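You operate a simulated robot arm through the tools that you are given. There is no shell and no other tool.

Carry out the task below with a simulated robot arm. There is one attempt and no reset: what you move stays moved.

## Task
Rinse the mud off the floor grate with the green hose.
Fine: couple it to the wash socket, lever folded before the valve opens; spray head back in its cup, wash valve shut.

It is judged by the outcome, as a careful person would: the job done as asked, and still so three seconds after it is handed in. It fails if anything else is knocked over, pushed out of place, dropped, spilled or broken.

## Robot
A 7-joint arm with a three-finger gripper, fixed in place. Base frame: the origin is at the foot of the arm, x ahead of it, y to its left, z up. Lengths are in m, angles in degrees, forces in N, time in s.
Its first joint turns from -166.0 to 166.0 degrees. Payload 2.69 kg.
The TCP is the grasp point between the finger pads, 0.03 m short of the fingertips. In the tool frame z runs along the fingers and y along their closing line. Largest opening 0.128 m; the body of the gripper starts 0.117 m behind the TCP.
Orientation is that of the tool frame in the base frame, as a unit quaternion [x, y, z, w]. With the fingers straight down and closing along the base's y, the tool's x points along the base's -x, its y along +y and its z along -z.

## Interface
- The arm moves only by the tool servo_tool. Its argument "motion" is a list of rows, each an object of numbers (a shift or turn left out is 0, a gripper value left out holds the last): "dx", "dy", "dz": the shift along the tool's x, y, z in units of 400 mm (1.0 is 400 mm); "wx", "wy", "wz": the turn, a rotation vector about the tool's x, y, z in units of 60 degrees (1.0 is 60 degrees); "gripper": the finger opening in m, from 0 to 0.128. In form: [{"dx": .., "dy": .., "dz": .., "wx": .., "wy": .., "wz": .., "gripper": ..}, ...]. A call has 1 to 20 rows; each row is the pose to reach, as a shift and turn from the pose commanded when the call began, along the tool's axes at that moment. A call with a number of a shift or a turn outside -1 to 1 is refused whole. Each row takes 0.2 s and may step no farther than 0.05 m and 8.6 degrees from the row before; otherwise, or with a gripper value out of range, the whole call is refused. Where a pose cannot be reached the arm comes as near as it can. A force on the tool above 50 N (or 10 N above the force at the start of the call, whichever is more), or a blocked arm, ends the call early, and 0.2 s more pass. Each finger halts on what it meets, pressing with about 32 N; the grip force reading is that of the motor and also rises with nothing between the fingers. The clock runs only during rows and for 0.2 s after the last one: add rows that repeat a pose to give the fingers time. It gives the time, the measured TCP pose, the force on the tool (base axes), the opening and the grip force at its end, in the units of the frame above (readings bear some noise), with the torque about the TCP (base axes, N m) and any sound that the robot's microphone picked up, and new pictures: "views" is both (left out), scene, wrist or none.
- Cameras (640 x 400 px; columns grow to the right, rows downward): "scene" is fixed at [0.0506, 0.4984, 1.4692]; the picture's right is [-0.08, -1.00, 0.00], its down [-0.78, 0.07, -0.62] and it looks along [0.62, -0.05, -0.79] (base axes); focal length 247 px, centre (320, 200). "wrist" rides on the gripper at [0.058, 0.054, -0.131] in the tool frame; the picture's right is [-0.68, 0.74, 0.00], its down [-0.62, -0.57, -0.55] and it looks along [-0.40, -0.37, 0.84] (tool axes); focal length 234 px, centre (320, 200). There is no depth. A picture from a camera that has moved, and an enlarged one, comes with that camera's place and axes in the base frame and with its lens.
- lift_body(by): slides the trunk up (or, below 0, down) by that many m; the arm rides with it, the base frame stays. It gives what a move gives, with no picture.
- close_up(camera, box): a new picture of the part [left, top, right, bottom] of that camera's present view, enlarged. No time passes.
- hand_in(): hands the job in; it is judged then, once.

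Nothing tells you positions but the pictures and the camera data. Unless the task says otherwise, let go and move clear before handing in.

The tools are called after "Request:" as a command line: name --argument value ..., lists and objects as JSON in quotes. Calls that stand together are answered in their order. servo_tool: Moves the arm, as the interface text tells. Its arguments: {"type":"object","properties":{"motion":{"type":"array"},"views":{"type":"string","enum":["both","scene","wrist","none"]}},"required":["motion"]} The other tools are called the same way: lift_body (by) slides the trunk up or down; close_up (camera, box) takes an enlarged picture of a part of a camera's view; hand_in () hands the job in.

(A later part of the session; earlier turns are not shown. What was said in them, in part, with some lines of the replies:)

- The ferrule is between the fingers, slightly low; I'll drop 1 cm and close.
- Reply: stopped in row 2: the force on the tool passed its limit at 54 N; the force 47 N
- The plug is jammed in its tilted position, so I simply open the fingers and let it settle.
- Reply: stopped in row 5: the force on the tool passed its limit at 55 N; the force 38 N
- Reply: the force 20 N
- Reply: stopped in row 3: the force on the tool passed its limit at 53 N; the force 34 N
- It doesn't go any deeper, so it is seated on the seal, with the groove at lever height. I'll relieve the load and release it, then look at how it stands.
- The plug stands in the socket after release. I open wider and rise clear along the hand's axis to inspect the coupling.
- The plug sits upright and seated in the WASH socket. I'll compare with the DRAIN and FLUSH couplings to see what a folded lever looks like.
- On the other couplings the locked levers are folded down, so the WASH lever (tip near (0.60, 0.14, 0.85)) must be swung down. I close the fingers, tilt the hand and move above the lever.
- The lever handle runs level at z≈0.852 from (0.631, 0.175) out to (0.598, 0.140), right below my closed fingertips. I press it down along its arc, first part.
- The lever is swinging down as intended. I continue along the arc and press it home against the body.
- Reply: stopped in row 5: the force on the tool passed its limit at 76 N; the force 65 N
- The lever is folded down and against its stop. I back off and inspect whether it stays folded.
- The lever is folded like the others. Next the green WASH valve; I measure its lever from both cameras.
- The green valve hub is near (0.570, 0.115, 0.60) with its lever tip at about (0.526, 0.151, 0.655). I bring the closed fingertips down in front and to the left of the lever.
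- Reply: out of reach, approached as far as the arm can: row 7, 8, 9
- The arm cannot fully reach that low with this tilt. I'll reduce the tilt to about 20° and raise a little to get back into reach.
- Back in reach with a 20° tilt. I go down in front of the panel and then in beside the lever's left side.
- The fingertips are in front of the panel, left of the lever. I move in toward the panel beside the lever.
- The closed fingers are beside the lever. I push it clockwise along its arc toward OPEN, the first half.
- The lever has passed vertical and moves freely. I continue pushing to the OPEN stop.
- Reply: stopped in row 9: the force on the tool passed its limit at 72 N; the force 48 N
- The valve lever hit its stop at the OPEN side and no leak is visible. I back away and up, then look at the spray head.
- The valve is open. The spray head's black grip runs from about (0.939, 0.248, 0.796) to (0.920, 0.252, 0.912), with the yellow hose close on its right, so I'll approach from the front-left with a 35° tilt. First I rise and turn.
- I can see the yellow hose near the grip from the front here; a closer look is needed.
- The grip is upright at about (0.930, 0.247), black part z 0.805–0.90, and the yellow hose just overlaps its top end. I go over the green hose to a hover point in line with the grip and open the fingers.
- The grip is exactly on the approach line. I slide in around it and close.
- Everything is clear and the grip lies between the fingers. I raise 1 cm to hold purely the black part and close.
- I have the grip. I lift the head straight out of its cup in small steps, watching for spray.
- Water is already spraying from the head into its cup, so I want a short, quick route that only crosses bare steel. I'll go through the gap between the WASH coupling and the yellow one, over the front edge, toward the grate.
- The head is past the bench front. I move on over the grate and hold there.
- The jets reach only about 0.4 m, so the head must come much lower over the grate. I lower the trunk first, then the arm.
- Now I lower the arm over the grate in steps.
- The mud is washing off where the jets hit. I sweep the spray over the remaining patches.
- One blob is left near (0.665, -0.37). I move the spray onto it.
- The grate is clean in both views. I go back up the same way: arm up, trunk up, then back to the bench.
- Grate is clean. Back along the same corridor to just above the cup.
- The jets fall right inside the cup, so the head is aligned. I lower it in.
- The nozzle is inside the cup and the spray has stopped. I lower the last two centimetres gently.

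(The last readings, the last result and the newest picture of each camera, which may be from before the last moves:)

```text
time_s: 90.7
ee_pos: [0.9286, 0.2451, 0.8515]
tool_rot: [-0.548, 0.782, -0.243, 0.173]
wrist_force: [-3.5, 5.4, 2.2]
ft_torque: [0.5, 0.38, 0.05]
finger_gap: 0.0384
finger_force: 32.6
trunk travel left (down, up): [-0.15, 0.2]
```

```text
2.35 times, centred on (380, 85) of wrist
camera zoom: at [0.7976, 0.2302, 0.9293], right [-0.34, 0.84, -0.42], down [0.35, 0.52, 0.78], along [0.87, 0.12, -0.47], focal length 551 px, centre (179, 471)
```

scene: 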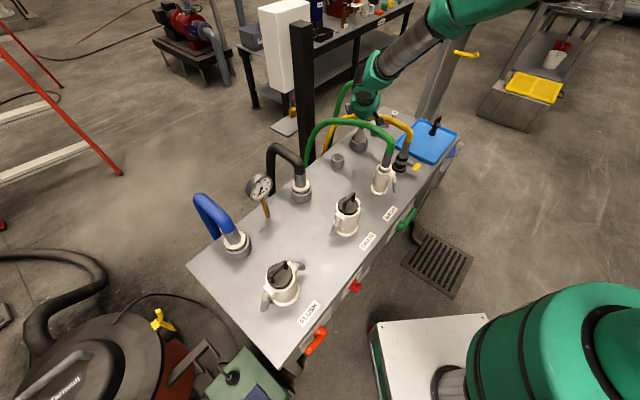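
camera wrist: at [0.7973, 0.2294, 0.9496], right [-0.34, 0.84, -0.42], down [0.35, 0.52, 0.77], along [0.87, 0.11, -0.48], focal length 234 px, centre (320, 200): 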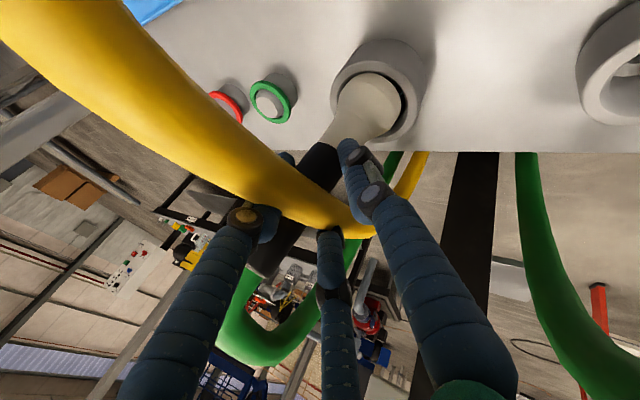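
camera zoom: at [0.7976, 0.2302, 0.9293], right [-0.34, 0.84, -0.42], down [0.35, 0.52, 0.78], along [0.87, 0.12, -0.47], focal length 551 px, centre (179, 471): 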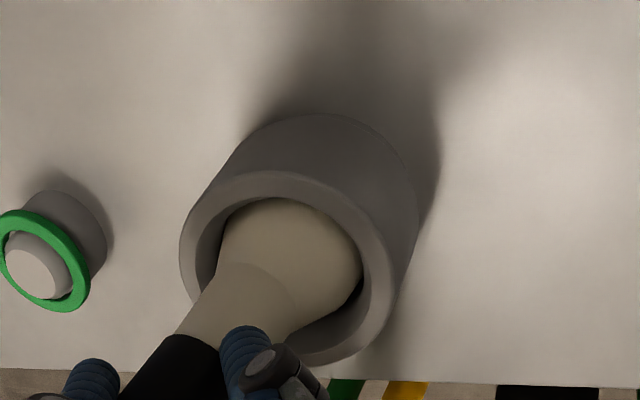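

It's back at its original depth. I open the fingers and withdraw along the approach line.

Request:
servo_tool --motion '[{"gripper": 0.045}, {"gripper": 0.055}, {"gripper": 0.075}, {"gripper": 0.1}, {"gripper": 0.1}, {"dz": -0.08}, {"dz": -0.18}, {"dz": -0.3}, {"dz": -0.4}, {"dz": -0.4}]' --views "both"

Request:
close_up --camera "scene" --box '[325, 75, 425, 165]'

Request:
close_up --camera "wrist" --box '[240, 0, 480, 170]'

```text
time_s: 92.9
ee_pos: [0.8431, 0.2765, 0.9843]
tool_rot: [-0.548, 0.781, -0.244, 0.173]
wrist_force: [-0.5, -0.7, 0.3]
ft_torque: [0.03, -0.01, 0.04]
finger_gap: 0.0999
finger_force: 0.0
trunk travel left (down, up): [-0.15, 0.2]
camera wrist: at [0.7117, 0.2606, 1.0608], right [-0.34, 0.84, -0.42], down [0.35, 0.52, 0.78], along [0.87, 0.12, -0.47], focal length 234 px, centre (320, 200)
```

scene: 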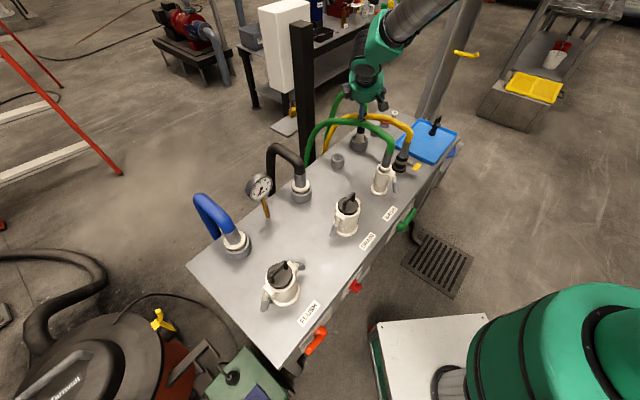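
wrist: 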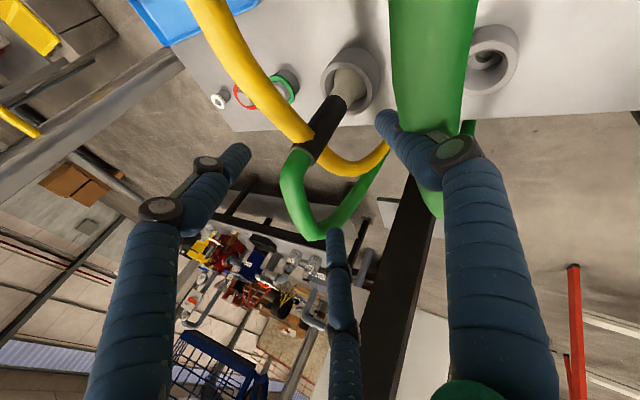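

```text
4.44 times, centred on (375, 120) of scene
camera zoom: at [0.0506, 0.4984, 1.4692], right [-0.08, -1.0, 0.0], down [-0.78, 0.07, -0.62], along [0.62, -0.05, -0.79], focal length 1097 px, centre (76, 556)
```

zoom: 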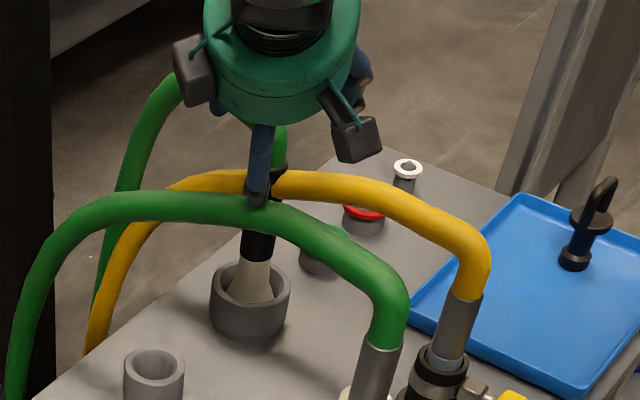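

```text
2.35 times, centred on (360, 85) of wrist
camera zoom: at [0.7117, 0.2606, 1.0608], right [-0.34, 0.84, -0.42], down [0.35, 0.52, 0.78], along [0.87, 0.12, -0.47], focal length 551 px, centre (226, 471)
```

zoom: 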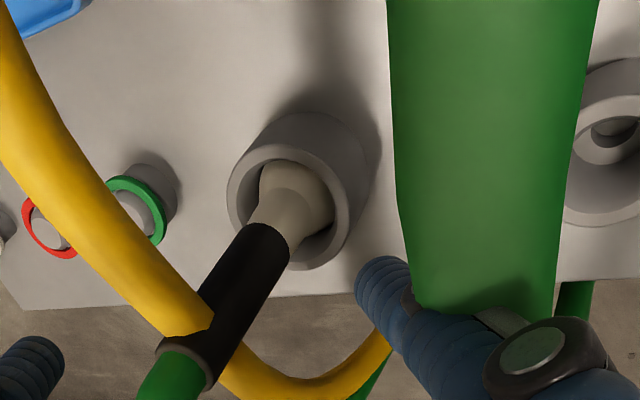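

The head stands properly in its cup. Now I withdraw over the bench, close the fingers and turn back toward the valve.

Request:
servo_tool --motion '[{"dy": -0.06, "dz": -0.087}, {"dy": -0.12, "dz": -0.173}, {"dy": -0.1806, "dz": -0.26}, {"dx": 0.09, "dy": -0.134, "dz": -0.2925}, {"dx": 0.179, "dy": -0.088, "dz": -0.325, "gripper": 0.05}, {"dx": 0.268, "dy": -0.042, "dz": -0.3575, "gripper": 0.0}, {"dx": 0.358, "dy": 0.004, "dz": -0.39}, {"dx": 0.447, "dy": 0.0505, "dz": -0.4225}]' --views "none"

Request:
servo_tool --motion '[{"dx": 0.0566, "dy": 0.0454, "dz": 0.0239, "wx": -0.062, "wy": -0.0239, "wz": 0.0622}, {"dx": 0.1131, "dy": 0.0908, "dz": 0.0478, "wx": -0.1239, "wy": -0.0477, "wz": 0.1245}, {"dx": 0.1697, "dy": 0.1361, "dz": 0.0716, "wx": -0.1859, "wy": -0.0716, "wz": 0.1867}, {"dx": 0.2263, "dy": 0.1815, "dz": 0.0955, "wx": -0.2479, "wy": -0.0955, "wz": 0.249}, {"dx": 0.2828, "dy": 0.2269, "dz": 0.1194, "wx": -0.3098, "wy": -0.1193, "wz": 0.3112}, {"dx": 0.3394, "dy": 0.2723, "dz": 0.1433, "wx": -0.3718, "wy": -0.1432, "wz": 0.3734}, {"dx": 0.396, "dy": 0.3176, "dz": 0.1671, "wx": -0.4337, "wy": -0.167, "wz": 0.4357}, {"dx": 0.4525, "dy": 0.363, "dz": 0.191, "wx": -0.4957, "wy": -0.1909, "wz": 0.4979}, {"dx": 0.4525, "dy": 0.363, "dz": 0.191, "wx": -0.4957, "wy": -0.1909, "wz": 0.4979}]' --views "both"

Request:
close_up --camera "wrist" --box '[200, 0, 480, 200]'

Request:
close_up --camera "scene" --box '[370, 190, 470, 280]'

```text
time_s: 94.7
ee_pos: [0.6761, 0.1444, 1.1112]
tool_rot: [-0.548, 0.781, -0.244, 0.174]
wrist_force: [-0.7, -0.4, -0.7]
ft_torque: [0.02, 0.03, 0.01]
finger_gap: 0.0022
finger_force: 31.4
trunk travel left (down, up): [-0.15, 0.2]
```

```text
time_s: 96.7
ee_pos: [0.5419, 0.0023, 0.9628]
tool_rot: [-0.376, 0.91, 0.07, 0.16]
wrist_force: [0.1, -0.2, -0.1]
ft_torque: [0.03, 0.04, 0.0]
finger_gap: 0.0021
finger_force: 31.2
trunk travel left (down, up): [-0.15, 0.2]
camera wrist: at [0.4344, -0.0313, 1.067], right [-0.07, 0.97, 0.24], down [0.68, -0.13, 0.72], along [0.73, 0.21, -0.65], focal length 234 px, centre (320, 200)
```

scene: 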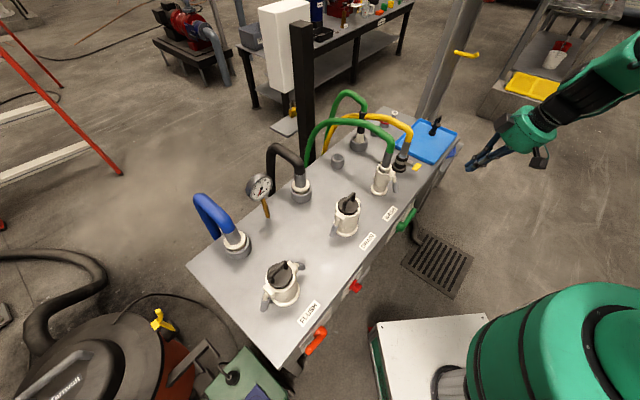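
wrist: 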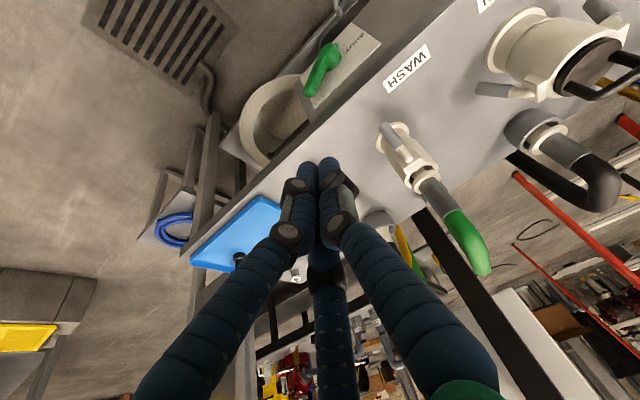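

```text
2.00 times, centred on (340, 100) of wrist
camera zoom: at [0.4344, -0.0313, 1.067], right [-0.07, 0.97, 0.24], down [0.68, -0.13, 0.72], along [0.73, 0.21, -0.65], focal length 468 px, centre (280, 400)
```

zoom: 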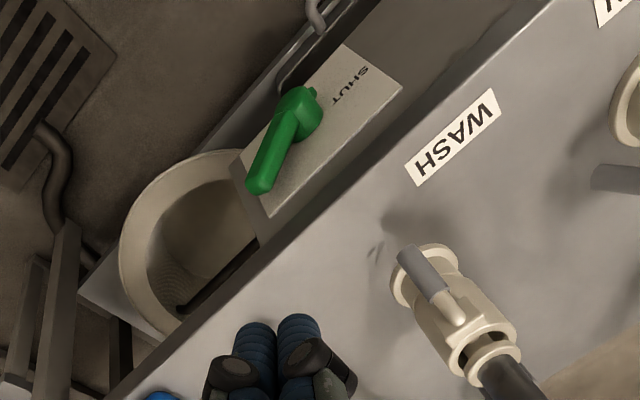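

```text
4.44 times, centred on (420, 235) of scene
camera zoom: at [0.0506, 0.4984, 1.4692], right [-0.08, -1.0, 0.0], down [-0.78, 0.07, -0.62], along [0.62, -0.05, -0.79], focal length 1097 px, centre (-124, 44)
```

zoom: 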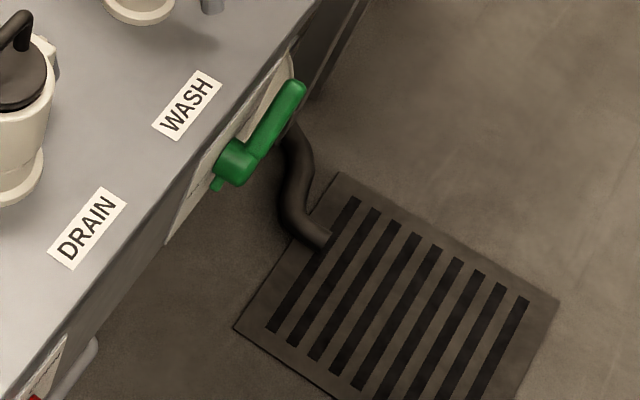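

The valve lever's OPEN tip is at about (0.612, 0.062, 0.65) and the grate is clean. I bring the closed fingers down to the right of the lever.

Request:
servo_tool --motion '[{"dx": 0.0376, "dy": -0.017, "dz": 0.1086}, {"dx": 0.075, "dy": -0.035, "dz": 0.217}, {"dx": 0.113, "dy": -0.052, "dz": 0.3257}, {"dx": 0.15, "dy": -0.07, "dz": 0.434}, {"dx": 0.188, "dy": -0.087, "dz": 0.543}, {"dx": 0.2255, "dy": -0.104, "dz": 0.6514}, {"dx": 0.263, "dy": -0.1215, "dz": 0.76}, {"dx": 0.263, "dy": -0.1215, "dz": 0.76}]' --views "both"

Request:
close_up --camera "wrist" --box '[220, 60, 460, 240]'

Request:
close_up --camera "scene" --box '[370, 190, 470, 280]'

```text
time_s: 98.5
ee_pos: [0.5791, -0.0275, 0.6438]
tool_rot: [-0.378, 0.909, 0.07, 0.159]
wrist_force: [0.3, -0.2, -0.6]
ft_torque: [0.03, 0.02, 0.04]
finger_gap: 0.002
finger_force: 31.2
trunk travel left (down, up): [-0.15, 0.2]
camera wrist: at [0.4722, -0.0602, 0.7463], right [-0.07, 0.97, 0.24], down [0.68, -0.13, 0.72], along [0.73, 0.21, -0.65], focal length 234 px, centre (320, 200)
```

scene: 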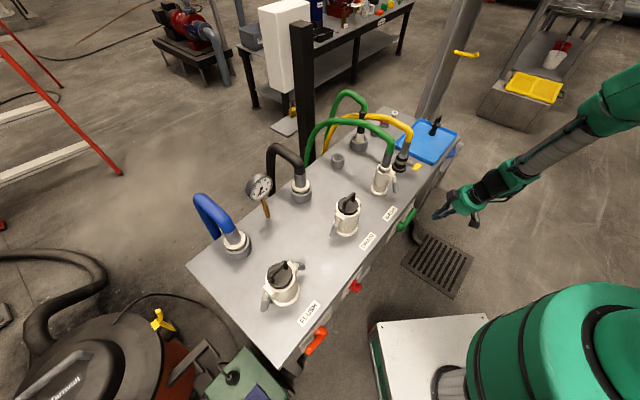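
wrist: 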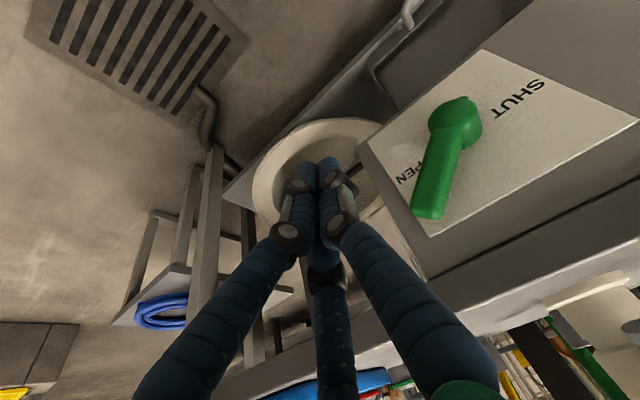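

```text
2.22 times, centred on (340, 150) of wrist
camera zoom: at [0.4722, -0.0602, 0.7463], right [-0.07, 0.97, 0.24], down [0.68, -0.13, 0.72], along [0.73, 0.21, -0.65], focal length 520 px, centre (276, 311)
```

zoom: 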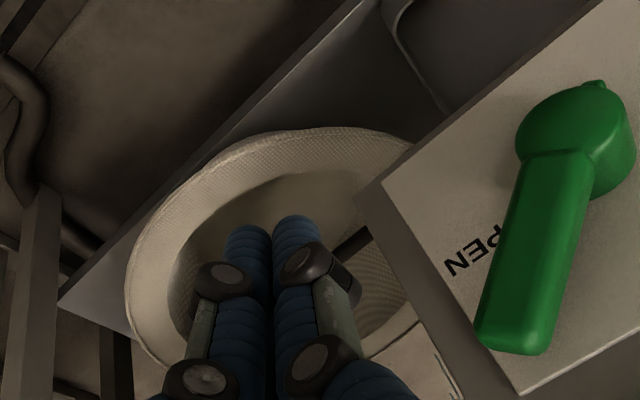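

```text
4.44 times, centred on (420, 235) of scene
camera zoom: at [0.0506, 0.4984, 1.4692], right [-0.08, -1.0, 0.0], down [-0.78, 0.07, -0.62], along [0.62, -0.05, -0.79], focal length 1097 px, centre (-124, 44)
```

zoom: 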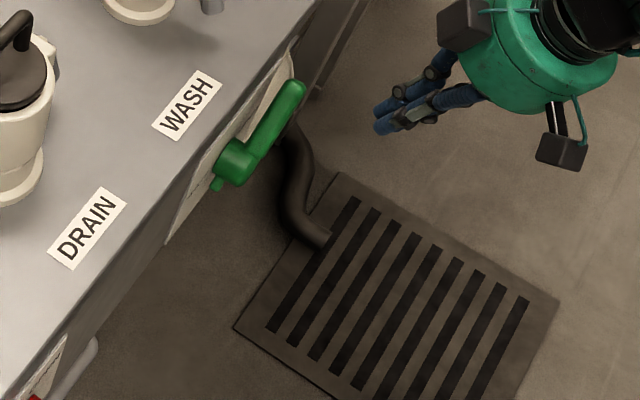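

The basket below is far lower than my fingers, so the way is free. I move in beside the lever on its right.

Request:
servo_tool --motion '[{"dx": -0.069, "dy": 0.0075, "dz": 0.028}, {"dx": -0.138, "dy": 0.015, "dz": 0.055}, {"dx": -0.207, "dy": 0.0225, "dz": 0.083}, {"dx": -0.207, "dy": 0.0225, "dz": 0.083}]' --views "wrist"

Request:
close_up --camera "wrist" --box '[220, 60, 460, 240]'

Request:
close_up --camera "scene" --box '[370, 190, 470, 280]'

```text
time_s: 99.5
ee_pos: [0.6357, 0.0442, 0.6401]
tool_rot: [-0.377, 0.91, 0.069, 0.16]
wrist_force: [6.3, -3.7, 2.9]
ft_torque: [0.08, 0.08, -0.01]
finger_gap: 0.0023
finger_force: 31.1
trunk travel left (down, up): [-0.15, 0.2]
camera wrist: at [0.5293, 0.01, 0.7432], right [-0.07, 0.97, 0.24], down [0.68, -0.13, 0.72], along [0.73, 0.21, -0.65], focal length 234 px, centre (320, 200)
```

wrist: 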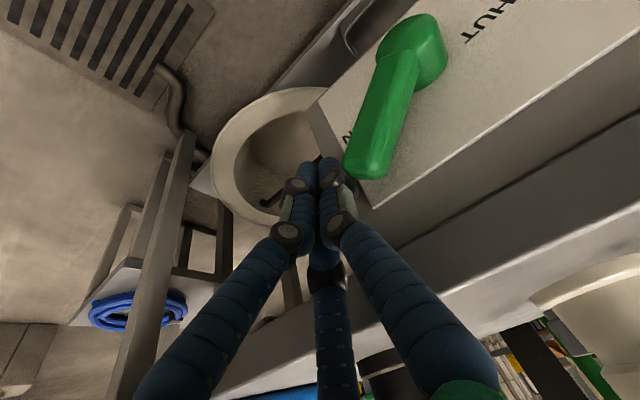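

```text
2.22 times, centred on (340, 150) of wrist
camera zoom: at [0.5293, 0.01, 0.7432], right [-0.07, 0.97, 0.24], down [0.68, -0.13, 0.72], along [0.73, 0.21, -0.65], focal length 520 px, centre (276, 311)
```

zoom: 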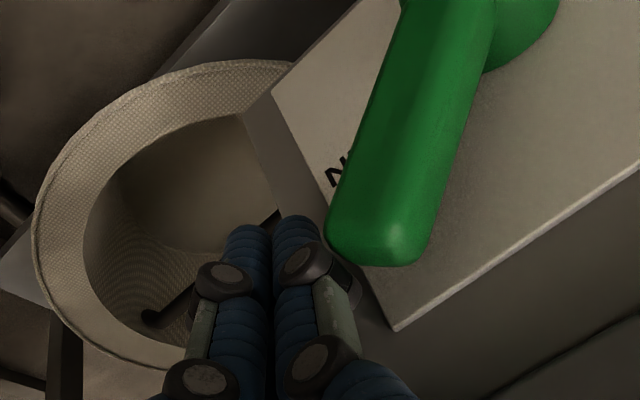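

```text
4.44 times, centred on (420, 235) of scene
camera zoom: at [0.0506, 0.4984, 1.4692], right [-0.08, -1.0, 0.0], down [-0.78, 0.07, -0.62], along [0.62, -0.05, -0.79], focal length 1097 px, centre (-124, 44)
```

zoom: 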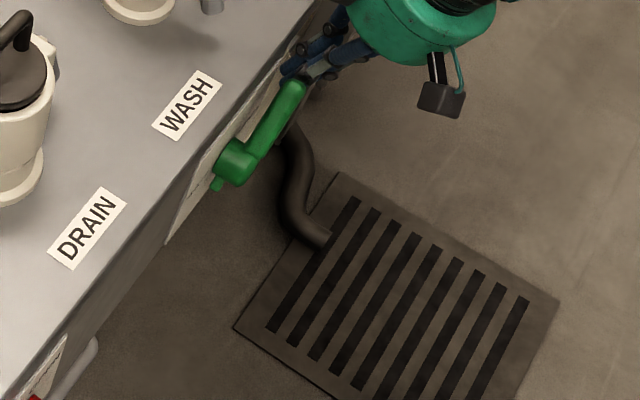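

The fingers just touch the lever from the right. I push it back counter-clockwise, first half.

Request:
servo_tool --motion '[{"dx": -0.0027, "dy": 0.045, "dz": -0.0074}, {"dx": -0.0054, "dy": 0.0915, "dz": -0.0148}, {"dx": -0.012, "dy": 0.099, "dz": -0.032}, {"dx": -0.018, "dy": 0.1065, "dz": -0.0494}, {"dx": -0.0235, "dy": 0.119, "dz": -0.065}, {"dx": -0.0291, "dy": 0.1315, "dz": -0.0799}, {"dx": -0.0376, "dy": 0.1615, "dz": -0.1034}, {"dx": -0.0436, "dy": 0.199, "dz": -0.12}, {"dx": -0.0436, "dy": 0.199, "dz": -0.12}]' --views "wrist"

Request:
close_up --camera "wrist" --box '[220, 60, 460, 240]'

Request:
close_up --camera "scene" --box '[370, 190, 470, 280]'

```text
time_s: 99.9
ee_pos: [0.6315, 0.0461, 0.6464]
tool_rot: [-0.375, 0.91, 0.065, 0.164]
wrist_force: [-0.9, -2.0, 2.9]
ft_torque: [0.09, -0.1, 0.02]
finger_gap: 0.0021
finger_force: 31.4
trunk travel left (down, up): [-0.15, 0.2]
stopped in row 1: the force on the tool passed its limit at 56 N (the readings are from after the stop); the commanded pose is now the measured one
camera wrist: at [0.5234, 0.0154, 0.7484], right [-0.07, 0.97, 0.23], down [0.67, -0.13, 0.73], along [0.74, 0.2, -0.64], focal length 234 px, centre (320, 200)
```

wrist: 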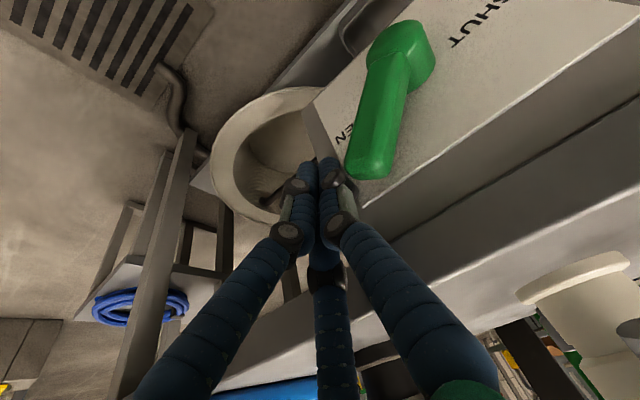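

```text
2.22 times, centred on (340, 150) of wrist
camera zoom: at [0.5234, 0.0154, 0.7484], right [-0.07, 0.97, 0.23], down [0.67, -0.13, 0.73], along [0.74, 0.2, -0.64], focal length 520 px, centre (276, 311)
```

zoom: 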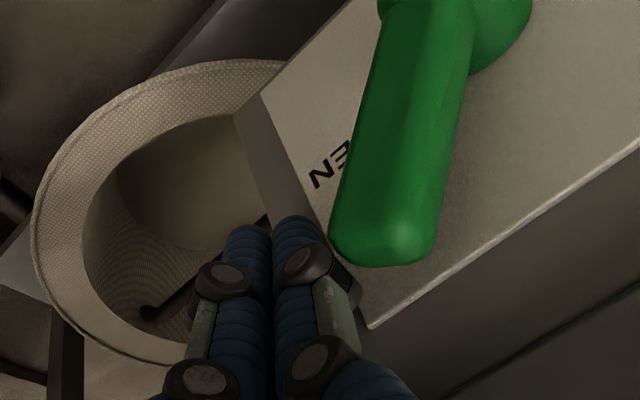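

```text
4.44 times, centred on (420, 235) of scene
camera zoom: at [0.0506, 0.4984, 1.4692], right [-0.08, -1.0, 0.0], down [-0.78, 0.07, -0.62], along [0.62, -0.05, -0.79], focal length 1097 px, centre (-124, 44)
```

zoom: 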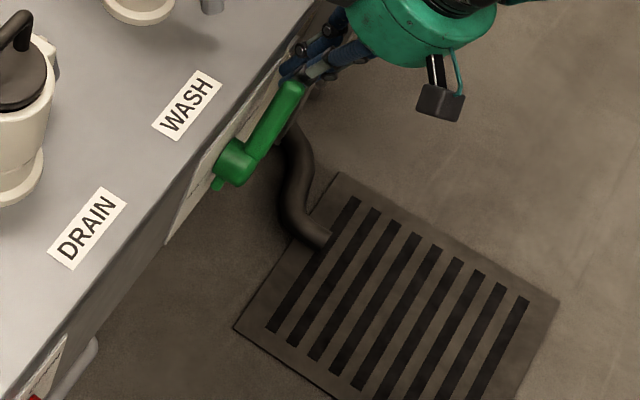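

Pushing here only pressed on the lever's end face. I back out and tilt the fingers more horizontally, so I can push the lever from underneath.

Request:
servo_tool --motion '[{"dy": -0.04}, {"dx": 0.11, "dy": -0.04, "dz": -0.04}, {"dx": 0.22, "dy": -0.04, "dz": -0.08}, {"dx": 0.22, "dy": -0.04, "dz": -0.08, "wy": -0.12}, {"dx": 0.22, "dy": -0.04, "dz": -0.08, "wy": -0.24}, {"dx": 0.22, "dy": -0.04, "dz": -0.08, "wy": -0.36}, {"dx": 0.22, "dy": -0.04, "dz": -0.08, "wy": -0.48}, {"dx": 0.22, "dy": -0.04, "dz": -0.08, "wy": -0.583}, {"dx": 0.22, "dy": -0.04, "dz": -0.08, "wy": -0.583}]' --views "both"

Request:
close_up --camera "wrist" --box '[220, 60, 460, 240]'

Request:
close_up --camera "scene" --box '[370, 190, 470, 280]'

```text
time_s: 101.9
ee_pos: [0.5757, -0.029, 0.6443]
tool_rot: [-0.337, 0.819, 0.174, 0.43]
wrist_force: [0.3, 1.0, -1.0]
ft_torque: [0.0, 0.03, 0.02]
finger_gap: 0.0022
finger_force: 31.4
trunk travel left (down, up): [-0.15, 0.2]
camera wrist: at [0.4396, -0.0904, 0.6711], right [-0.25, 0.8, 0.55], down [0.32, -0.47, 0.82], along [0.91, 0.38, -0.14], focal length 234 px, centre (320, 200)
```

scene: 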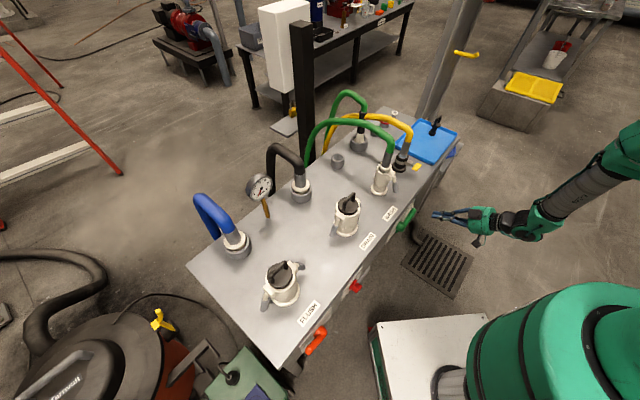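
wrist: 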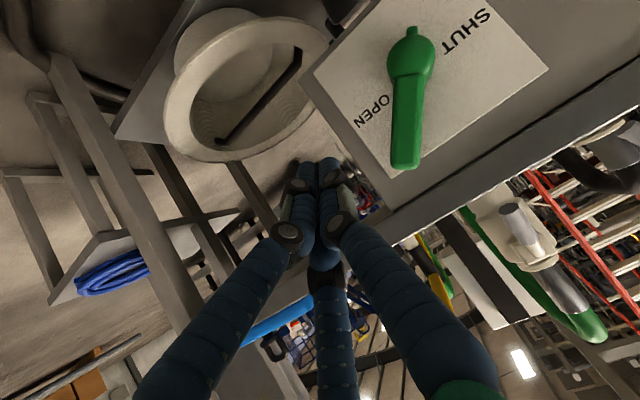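

```text
2.22 times, centred on (340, 150) of wrist
camera zoom: at [0.4396, -0.0904, 0.6711], right [-0.25, 0.8, 0.55], down [0.32, -0.47, 0.82], along [0.91, 0.38, -0.14], focal length 520 px, centre (276, 311)
```

zoom: 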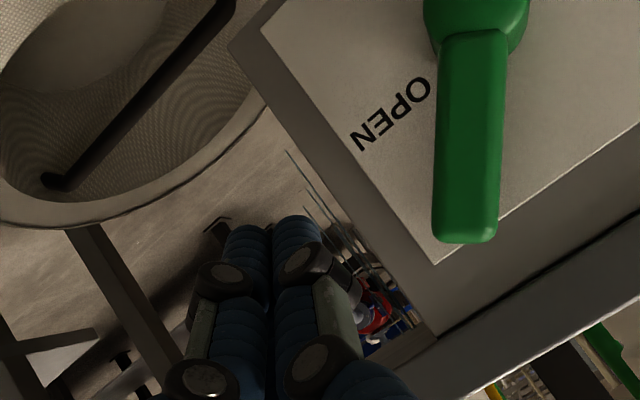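

```text
4.44 times, centred on (420, 235) of scene
camera zoom: at [0.0506, 0.4984, 1.4692], right [-0.08, -1.0, 0.0], down [-0.78, 0.07, -0.62], along [0.62, -0.05, -0.79], focal length 1097 px, centre (-124, 44)
```

zoom: 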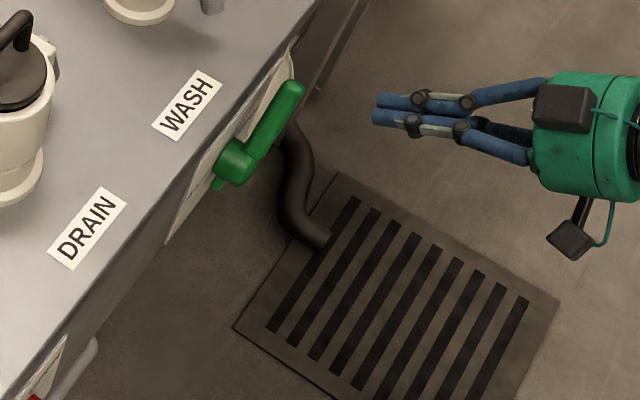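

Now I see the panel clearly: the lever is about 50° above horizontal on the OPEN side. I slide the fingers in underneath its right side.

Request:
servo_tool --motion '[{"dx": 0.0698, "dy": 0.0675, "dz": 0.0483}, {"dx": 0.031, "dy": 0.0675, "dz": 0.1038}, {"dx": -0.007, "dy": 0.0675, "dz": 0.1592}, {"dx": -0.0455, "dy": 0.0675, "dz": 0.2147}, {"dx": -0.0455, "dy": 0.0675, "dz": 0.2147}]' --views "wrist"

Request:
close_up --camera "wrist" --box '[220, 60, 460, 240]'

Request:
close_up --camera "scene" --box '[370, 190, 470, 280]'

```text
time_s: 103.1
ee_pos: [0.6162, 0.0479, 0.6109]
tool_rot: [-0.338, 0.819, 0.177, 0.428]
wrist_force: [0.1, 0.0, 1.0]
ft_torque: [-0.01, -0.01, -0.03]
finger_gap: 0.0021
finger_force: 31.2
out of reach, approached as far as the arm can: row 1, 2, 3
trunk travel left (down, up): [-0.15, 0.2]
camera wrist: at [0.4789, -0.0143, 0.6376], right [-0.24, 0.79, 0.56], down [0.33, -0.47, 0.82], along [0.91, 0.38, -0.15], focal length 234 px, centre (320, 200)
```

wrist: 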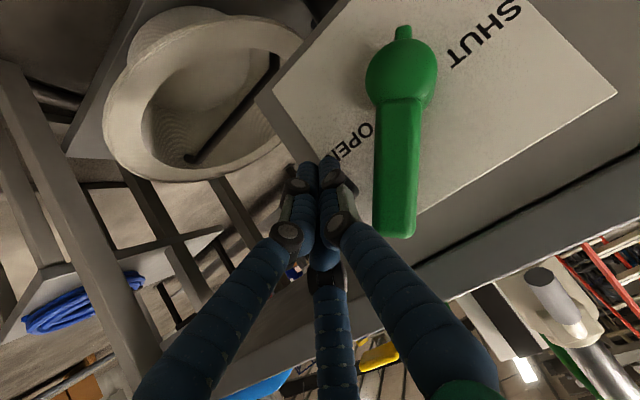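

```text
2.22 times, centred on (340, 150) of wrist
camera zoom: at [0.4789, -0.0143, 0.6376], right [-0.24, 0.79, 0.56], down [0.33, -0.47, 0.82], along [0.91, 0.38, -0.15], focal length 520 px, centre (276, 311)
```

zoom: 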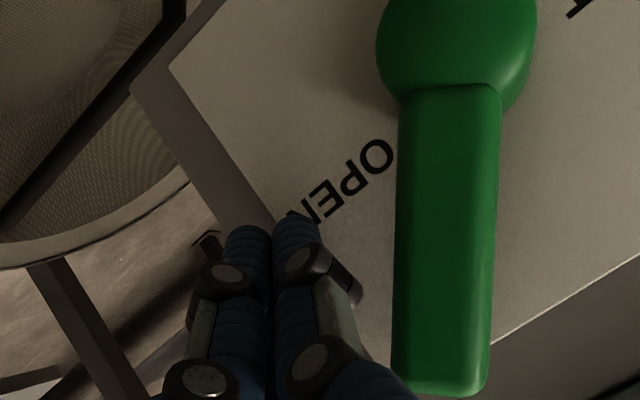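

```text
4.44 times, centred on (420, 235) of scene
camera zoom: at [0.0506, 0.4984, 1.4692], right [-0.08, -1.0, 0.0], down [-0.78, 0.07, -0.62], along [0.62, -0.05, -0.79], focal length 1097 px, centre (-124, 44)
```

zoom: 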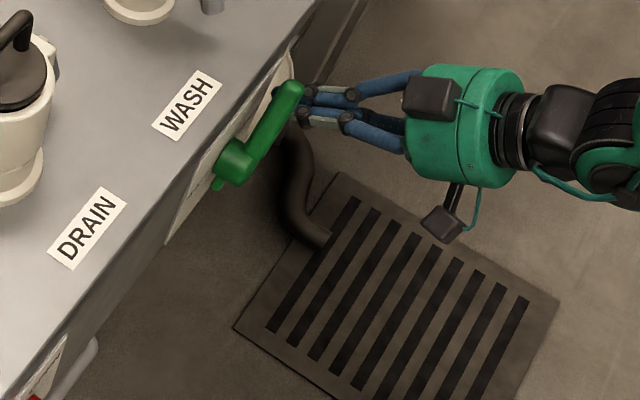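

The fingers are beneath the lever's right side without touching. Now I push it up and over toward SHUT.

Request:
servo_tool --motion '[{"dx": -0.015, "dy": 0.028, "dz": -0.0104}, {"dx": -0.03, "dy": 0.0555, "dz": -0.0208}, {"dx": -0.044, "dy": 0.068, "dz": -0.0305}, {"dx": -0.0581, "dy": 0.08, "dz": -0.0402}, {"dx": -0.069, "dy": 0.0965, "dz": -0.0478}, {"dx": -0.0799, "dy": 0.113, "dz": -0.0553}, {"dx": -0.087, "dy": 0.132, "dz": -0.0603}, {"dx": -0.0943, "dy": 0.1513, "dz": -0.0653}, {"dx": -0.0943, "dy": 0.1513, "dz": -0.0653}]' --views "wrist"

Request:
close_up --camera "wrist" --box '[220, 60, 460, 240]'

Request:
close_up --camera "scene" --box '[370, 190, 470, 280]'

```text
time_s: 104.5
ee_pos: [0.5991, 0.0702, 0.6503]
tool_rot: [-0.334, 0.823, 0.181, 0.423]
wrist_force: [0.2, 0.3, 0.1]
ft_torque: [0.03, 0.0, -0.04]
finger_gap: 0.0018
finger_force: 31.6
out of reach, approached as far as the arm can: row 1, 2, 3, 4, 5, 6
trunk travel left (down, up): [-0.15, 0.2]
stopped in row 6: the force on the tool passed its limit at 62 N (the readings are from after the stop); the commanded pose is now the measured one
camera wrist: at [0.4627, 0.009, 0.6794], right [-0.23, 0.79, 0.56], down [0.34, -0.48, 0.81], along [0.91, 0.38, -0.16], focal length 234 px, centre (320, 200)
```

wrist: 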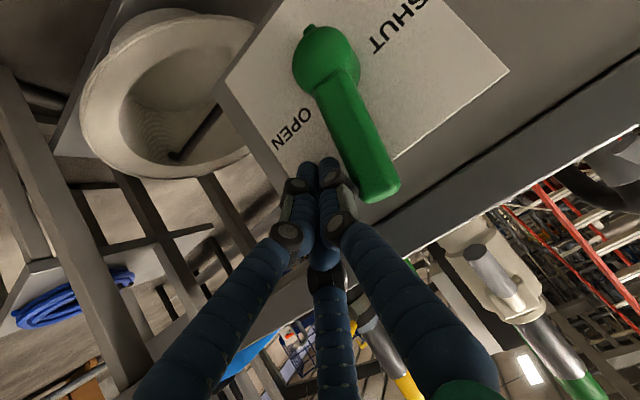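

```text
2.22 times, centred on (340, 150) of wrist
camera zoom: at [0.4627, 0.009, 0.6794], right [-0.23, 0.79, 0.56], down [0.34, -0.48, 0.81], along [0.91, 0.38, -0.16], focal length 520 px, centre (276, 311)
```

zoom: 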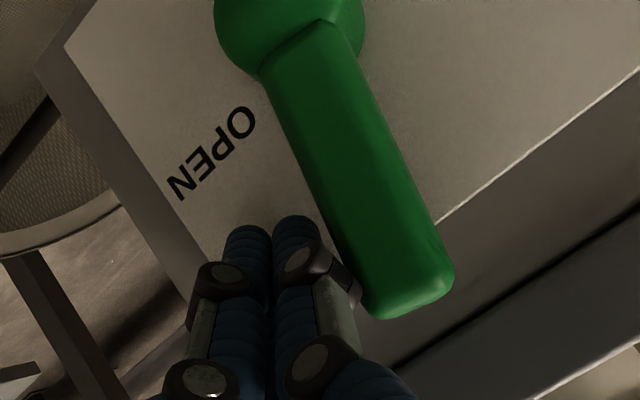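

```text
4.44 times, centred on (420, 235) of scene
camera zoom: at [0.0506, 0.4984, 1.4692], right [-0.08, -1.0, 0.0], down [-0.78, 0.07, -0.62], along [0.62, -0.05, -0.79], focal length 1097 px, centre (-124, 44)
```

zoom: 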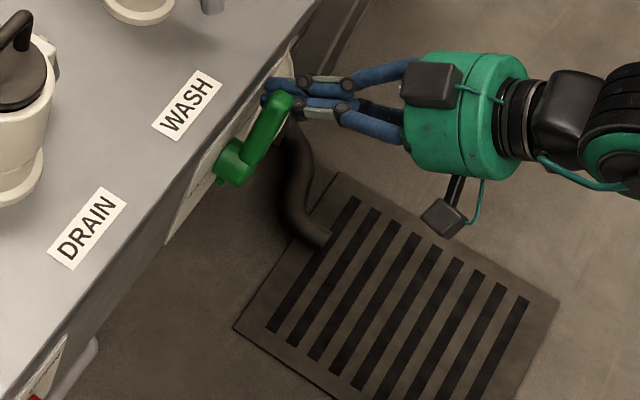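

The lever is now about 70° up, so a sideways push from a steeper hand will do. I back out and return to the 20° tilt.

Request:
servo_tool --motion '[{"dy": -0.04}, {"dx": 0.064, "dy": -0.05, "dz": -0.0925}, {"dx": 0.128, "dy": -0.05, "dz": -0.185}, {"dx": 0.128, "dy": -0.05, "dz": -0.185, "wy": 0.12}, {"dx": 0.128, "dy": -0.05, "dz": -0.185, "wy": 0.24}, {"dx": 0.128, "dy": -0.05, "dz": -0.185, "wy": 0.36}, {"dx": 0.128, "dy": -0.05, "dz": -0.185, "wy": 0.48}, {"dx": 0.128, "dy": -0.05, "dz": -0.185, "wy": 0.583}, {"dx": 0.128, "dy": -0.05, "dz": -0.185, "wy": 0.583}]' --views "both"

Request:
close_up --camera "wrist" --box '[220, 60, 460, 240]'

Request:
close_up --camera "scene" --box '[370, 190, 470, 280]'

```text
time_s: 106.5
ee_pos: [0.5501, -0.0077, 0.6515]
tool_rot: [-0.374, 0.912, 0.071, 0.155]
wrist_force: [-0.8, -0.5, -0.6]
ft_torque: [-0.01, -0.01, -0.03]
finger_gap: 0.0022
finger_force: 31.2
out of reach, approached as far as the arm can: row 3
trunk travel left (down, up): [-0.15, 0.2]
camera wrist: at [0.4438, -0.0406, 0.7562], right [-0.06, 0.97, 0.24], down [0.69, -0.13, 0.72], along [0.72, 0.21, -0.66], focal length 234 px, centre (320, 200)
```

scene: 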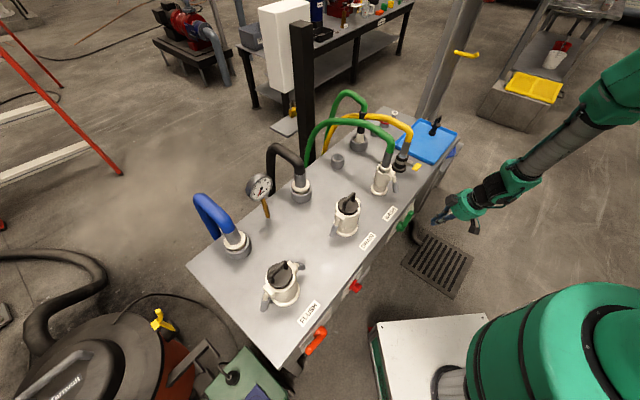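
wrist: 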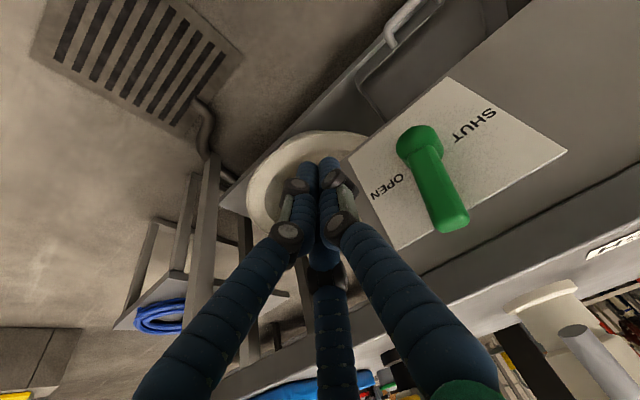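

```text
2.22 times, centred on (340, 150) of wrist
camera zoom: at [0.4438, -0.0406, 0.7562], right [-0.06, 0.97, 0.24], down [0.69, -0.13, 0.72], along [0.72, 0.21, -0.66], focal length 520 px, centre (276, 311)
```

zoom: 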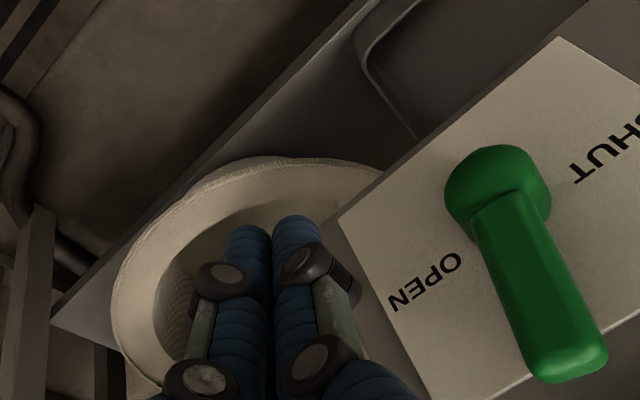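

```text
4.44 times, centred on (420, 235) of scene
camera zoom: at [0.0506, 0.4984, 1.4692], right [-0.08, -1.0, 0.0], down [-0.78, 0.07, -0.62], along [0.62, -0.05, -0.79], focal length 1097 px, centre (-124, 44)
```

zoom: 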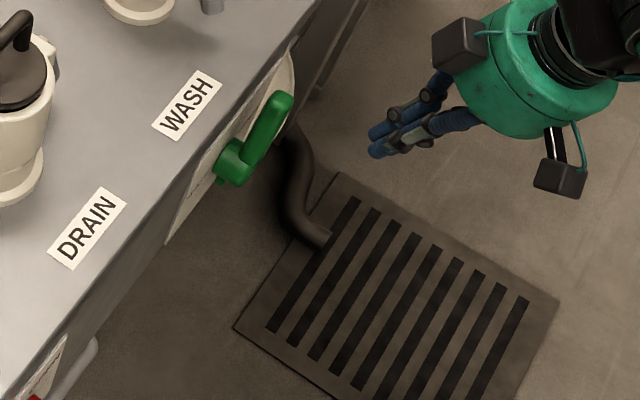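

I move in again on the right side of the now steep lever.

Request:
servo_tool --motion '[{"dx": -0.073, "dy": 0.003, "dz": 0.024}, {"dx": -0.146, "dy": 0.007, "dz": 0.048}, {"dx": -0.2186, "dy": 0.01, "dz": 0.0725}, {"dx": -0.2186, "dy": 0.01, "dz": 0.0725}]' --views "none"

Request:
close_up --camera "wrist" --box '[220, 60, 460, 240]'

Request:
close_up --camera "scene" --box '[370, 190, 470, 280]'

```text
time_s: 107.5
ee_pos: [0.6109, 0.061, 0.6517]
tool_rot: [-0.373, 0.912, 0.072, 0.155]
wrist_force: [0.1, -0.7, -0.1]
ft_torque: [0.03, -0.02, 0.01]
finger_gap: 0.002
finger_force: 31.6
trunk travel left (down, up): [-0.15, 0.2]
```

```text
2.22 times, centred on (340, 150) of wrist
camera zoom: at [0.5055, 0.0283, 0.7568], right [-0.06, 0.97, 0.24], down [0.69, -0.13, 0.72], along [0.72, 0.21, -0.66], focal length 520 px, centre (276, 311)
```

zoom: 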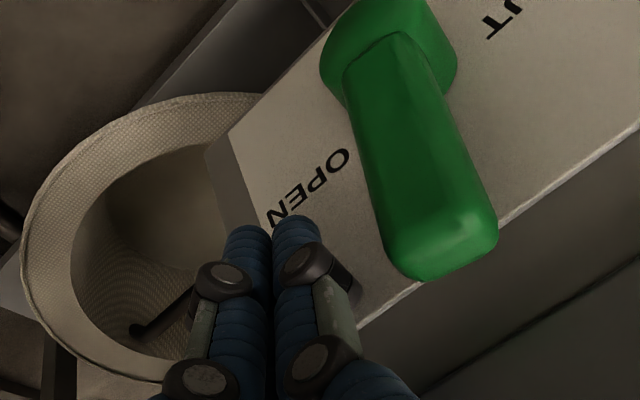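

```text
4.44 times, centred on (420, 235) of scene
camera zoom: at [0.0506, 0.4984, 1.4692], right [-0.08, -1.0, 0.0], down [-0.78, 0.07, -0.62], along [0.62, -0.05, -0.79], focal length 1097 px, centre (-124, 44)
```

zoom: 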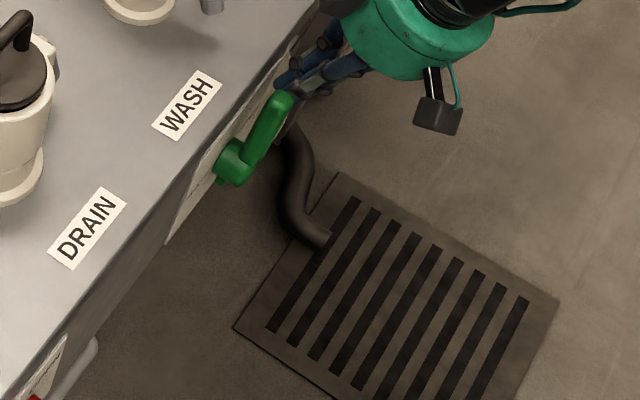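

Clear of contact and well placed. I push the lever over to SHUT.

Request:
servo_tool --motion '[{"dx": -0.0084, "dy": 0.041, "dz": -0.0236}, {"dx": -0.0168, "dy": 0.0825, "dz": -0.0472}, {"dx": -0.0197, "dy": 0.102, "dz": -0.0553}, {"dx": -0.0226, "dy": 0.1208, "dz": -0.0635}, {"dx": -0.0238, "dy": 0.1416, "dz": -0.0667}, {"dx": -0.0249, "dy": 0.1625, "dz": -0.0699}, {"dx": -0.0241, "dy": 0.1834, "dz": -0.0678}, {"dx": -0.0234, "dy": 0.2043, "dz": -0.0658}, {"dx": -0.021, "dy": 0.224, "dz": -0.059}, {"dx": -0.0185, "dy": 0.244, "dz": -0.0519}, {"dx": -0.0133, "dy": 0.2675, "dz": -0.0373}, {"dx": -0.0133, "dy": 0.2675, "dz": -0.0373}]' --views "wrist"

Request:
close_up --camera "wrist" --box '[220, 60, 460, 240]'

Request:
close_up --camera "scene" --box '[370, 190, 470, 280]'

```text
time_s: 109.8
ee_pos: [0.547, 0.1312, 0.6772]
tool_rot: [-0.372, 0.912, 0.068, 0.16]
wrist_force: [3.9, -2.8, 8.6]
ft_torque: [0.07, 0.0, -0.12]
finger_gap: 0.0023
finger_force: 31.0
trunk travel left (down, up): [-0.15, 0.2]
stopped in row 11: the force on the tool passed its limit at 64 N (the readings are from after the stop); the commanded pose is now the measured one
camera wrist: at [0.4391, 0.0999, 0.7801], right [-0.06, 0.97, 0.24], down [0.68, -0.13, 0.72], along [0.73, 0.2, -0.65], focal length 234 px, centre (320, 200)
```

wrist: 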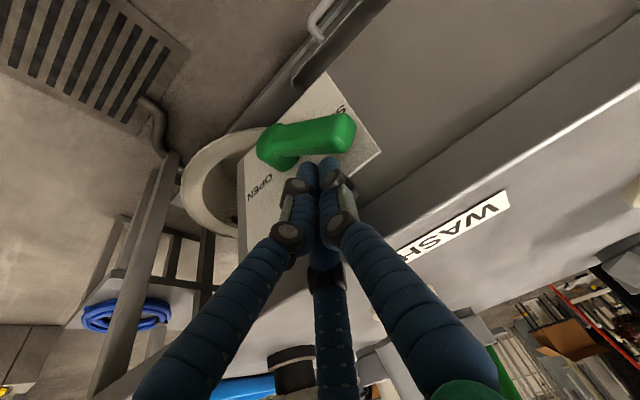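

```text
2.22 times, centred on (340, 150) of wrist
camera zoom: at [0.4391, 0.0999, 0.7801], right [-0.06, 0.97, 0.24], down [0.68, -0.13, 0.72], along [0.73, 0.2, -0.65], focal length 520 px, centre (276, 311)
```

zoom: 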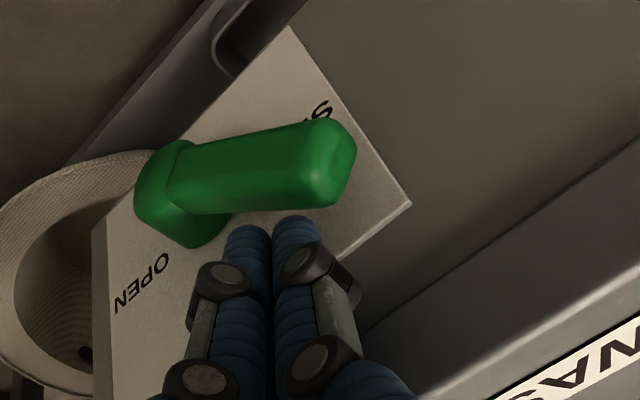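

```text
4.44 times, centred on (420, 235) of scene
camera zoom: at [0.0506, 0.4984, 1.4692], right [-0.08, -1.0, 0.0], down [-0.78, 0.07, -0.62], along [0.62, -0.05, -0.79], focal length 1097 px, centre (-124, 44)
```

zoom: 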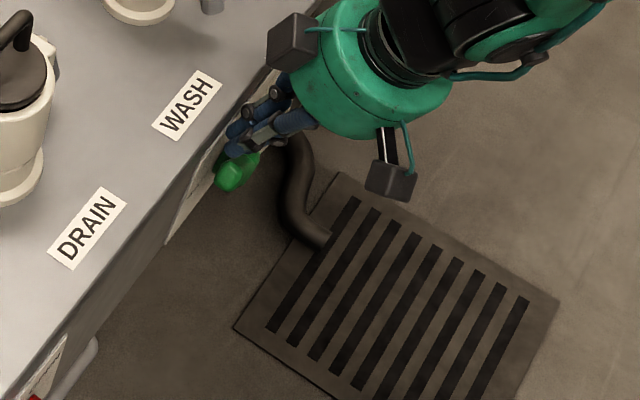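

The lever hit its stop on the SHUT side. I back off and compare with the starting position.

Request:
servo_tool --motion '[{"dy": -0.03, "dz": -0.02}, {"dx": 0.1, "dy": -0.03, "dz": -0.06}, {"dx": 0.2, "dy": -0.03, "dz": -0.1}, {"dx": 0.23, "dy": 0.0, "dz": -0.2}, {"dx": 0.2, "dy": 0.03, "dz": -0.31}, {"dx": 0.16, "dy": 0.03, "dz": -0.42}, {"dx": 0.12, "dy": 0.0, "dz": -0.53}, {"dx": 0.09, "dy": -0.05, "dz": -0.63}, {"dx": 0.05, "dy": -0.1, "dz": -0.72}, {"dx": 0.05, "dy": -0.1, "dz": -0.72}]' --views "both"

Request:
close_up --camera "scene" --box '[375, 200, 445, 260]'

Request:
close_up --camera "wrist" --box '[200, 0, 480, 200]'

```text
time_s: 112.0
ee_pos: [0.491, 0.0183, 0.9419]
tool_rot: [-0.372, 0.912, 0.069, 0.159]
wrist_force: [0.1, -0.4, 0.3]
ft_torque: [-0.02, -0.01, -0.01]
finger_gap: 0.0022
finger_force: 31.7
trunk travel left (down, up): [-0.15, 0.2]
camera wrist: at [0.3837, -0.0124, 1.0452], right [-0.06, 0.97, 0.24], down [0.68, -0.13, 0.72], along [0.73, 0.2, -0.65], focal length 234 px, centre (320, 200)
```

scene: 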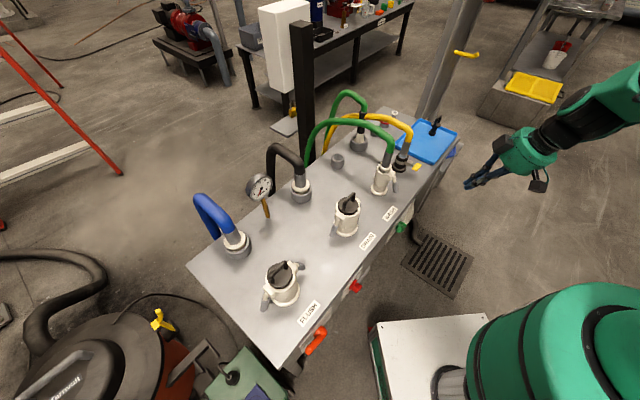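
wrist: 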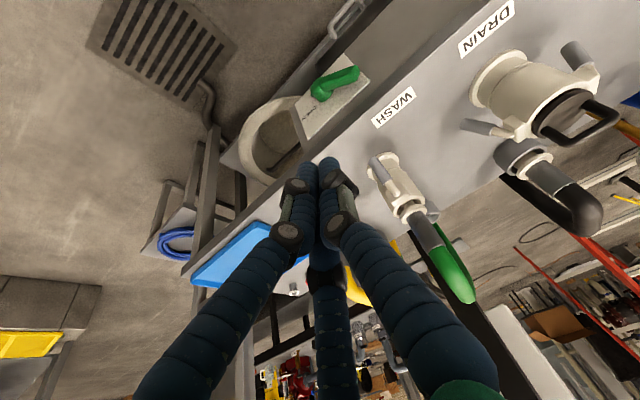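

```text
6.67 times, centred on (410, 230) of scene
camera zoom: at [0.0506, 0.4984, 1.4692], right [-0.08, -1.0, 0.0], down [-0.78, 0.07, -0.62], along [0.62, -0.05, -0.79], focal length 1645 px, centre (-280, 0)
```

zoom: 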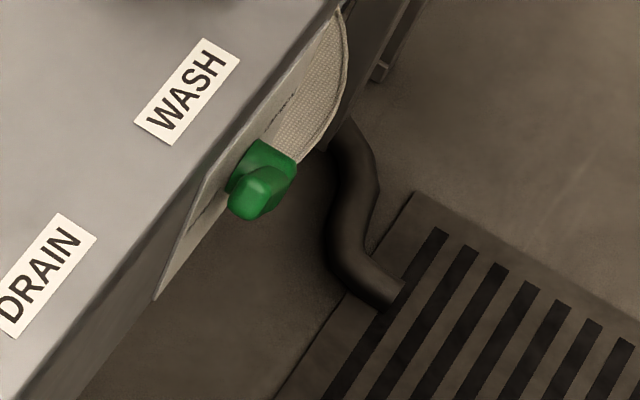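

```text
2.00 times, centred on (340, 100) of wrist
camera zoom: at [0.3837, -0.0124, 1.0452], right [-0.06, 0.97, 0.24], down [0.68, -0.13, 0.72], along [0.73, 0.2, -0.65], focal length 468 px, centre (280, 400)
```

zoom: 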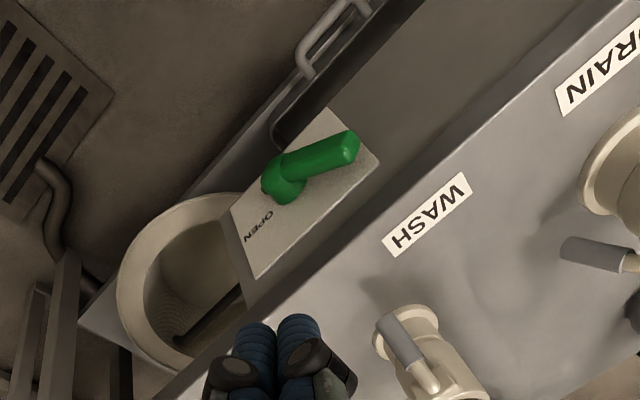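

The lever's picture now matches the starting SHUT position exactly. A last check of the coupling, spray head and grate.

Request:
close_up --camera "scene" --box '[325, 80, 445, 210]'

Request:
close_up --camera "scene" --box '[390, 210, 490, 310]'

Request:
close_up --camera "wrist" --box '[60, 0, 280, 140]'

```text
3.08 times, centred on (385, 145) of scene
camera zoom: at [0.0506, 0.4984, 1.4692], right [-0.08, -1.0, 0.0], down [-0.78, 0.07, -0.62], along [0.62, -0.05, -0.79], focal length 759 px, centre (120, 369)
```

zoom: 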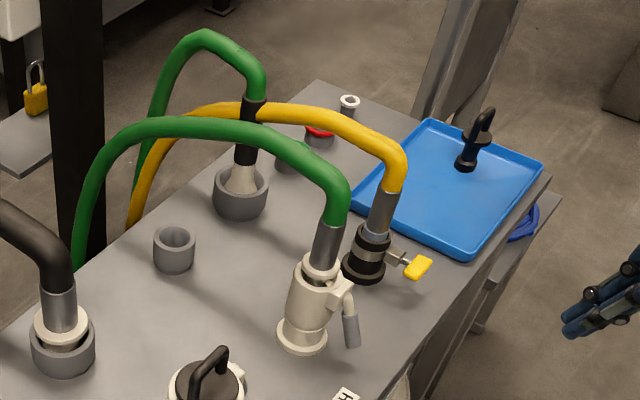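

```text
4.00 times, centred on (440, 260) of scene
camera zoom: at [0.0506, 0.4984, 1.4692], right [-0.08, -1.0, 0.0], down [-0.78, 0.07, -0.62], along [0.62, -0.05, -0.79], focal length 987 px, centre (-160, -40)
```

zoom: 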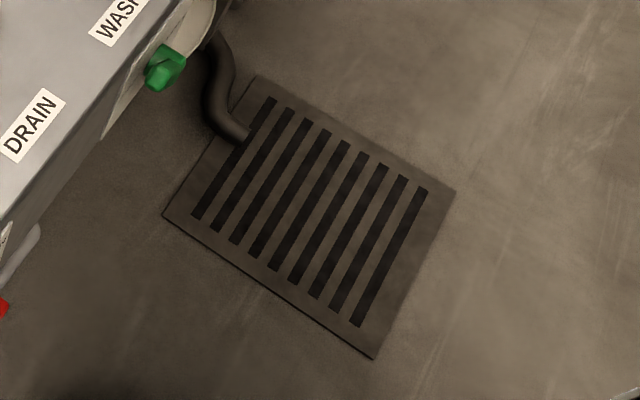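

```text
2.86 times, centred on (170, 70) of wrist
camera zoom: at [0.3837, -0.0124, 1.0452], right [-0.06, 0.97, 0.24], down [0.68, -0.13, 0.72], along [0.73, 0.2, -0.65], focal length 669 px, centre (749, 571)
```

zoom: 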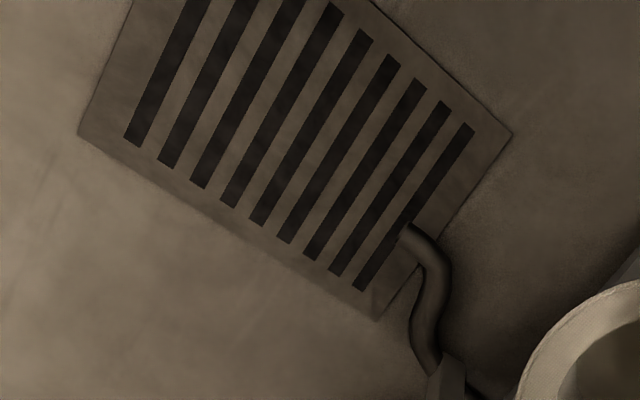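

The grate is clean and the green hose is coupled to the WASH socket with its lever folded. The spray head is back in its cup, the WASH valve is shut, and the hand is empty and clear. I hand it in.

Request:
hand_in

```text
The job is handed in.
```

The floor grate is rinsed clean, and I handed the job in with everything back where you asked:

- **Green hose:** it is coupled to the WASH socket, and I folded the lever down before opening the valve.
- **Spray head:** it is back in its cup.
- **WASH valve:** it is shut, with the lever at the same spot as when I started.

- **Water on the bench:** once the valve was open, the head sprayed whenever it was out of its cup. Carrying it to and from the grate put water on the bench top for about two seconds each way. I kept it over the bare steel between the WASH coupling and the yellow hose, and it also crossed the bench front by the valve panel.
- **First grip:** my first grip on the hose plug tilted it in its holder. I let go, gripped it again and lifted it out straight.

In the final pictures nothing else looked moved, knocked over or broken.
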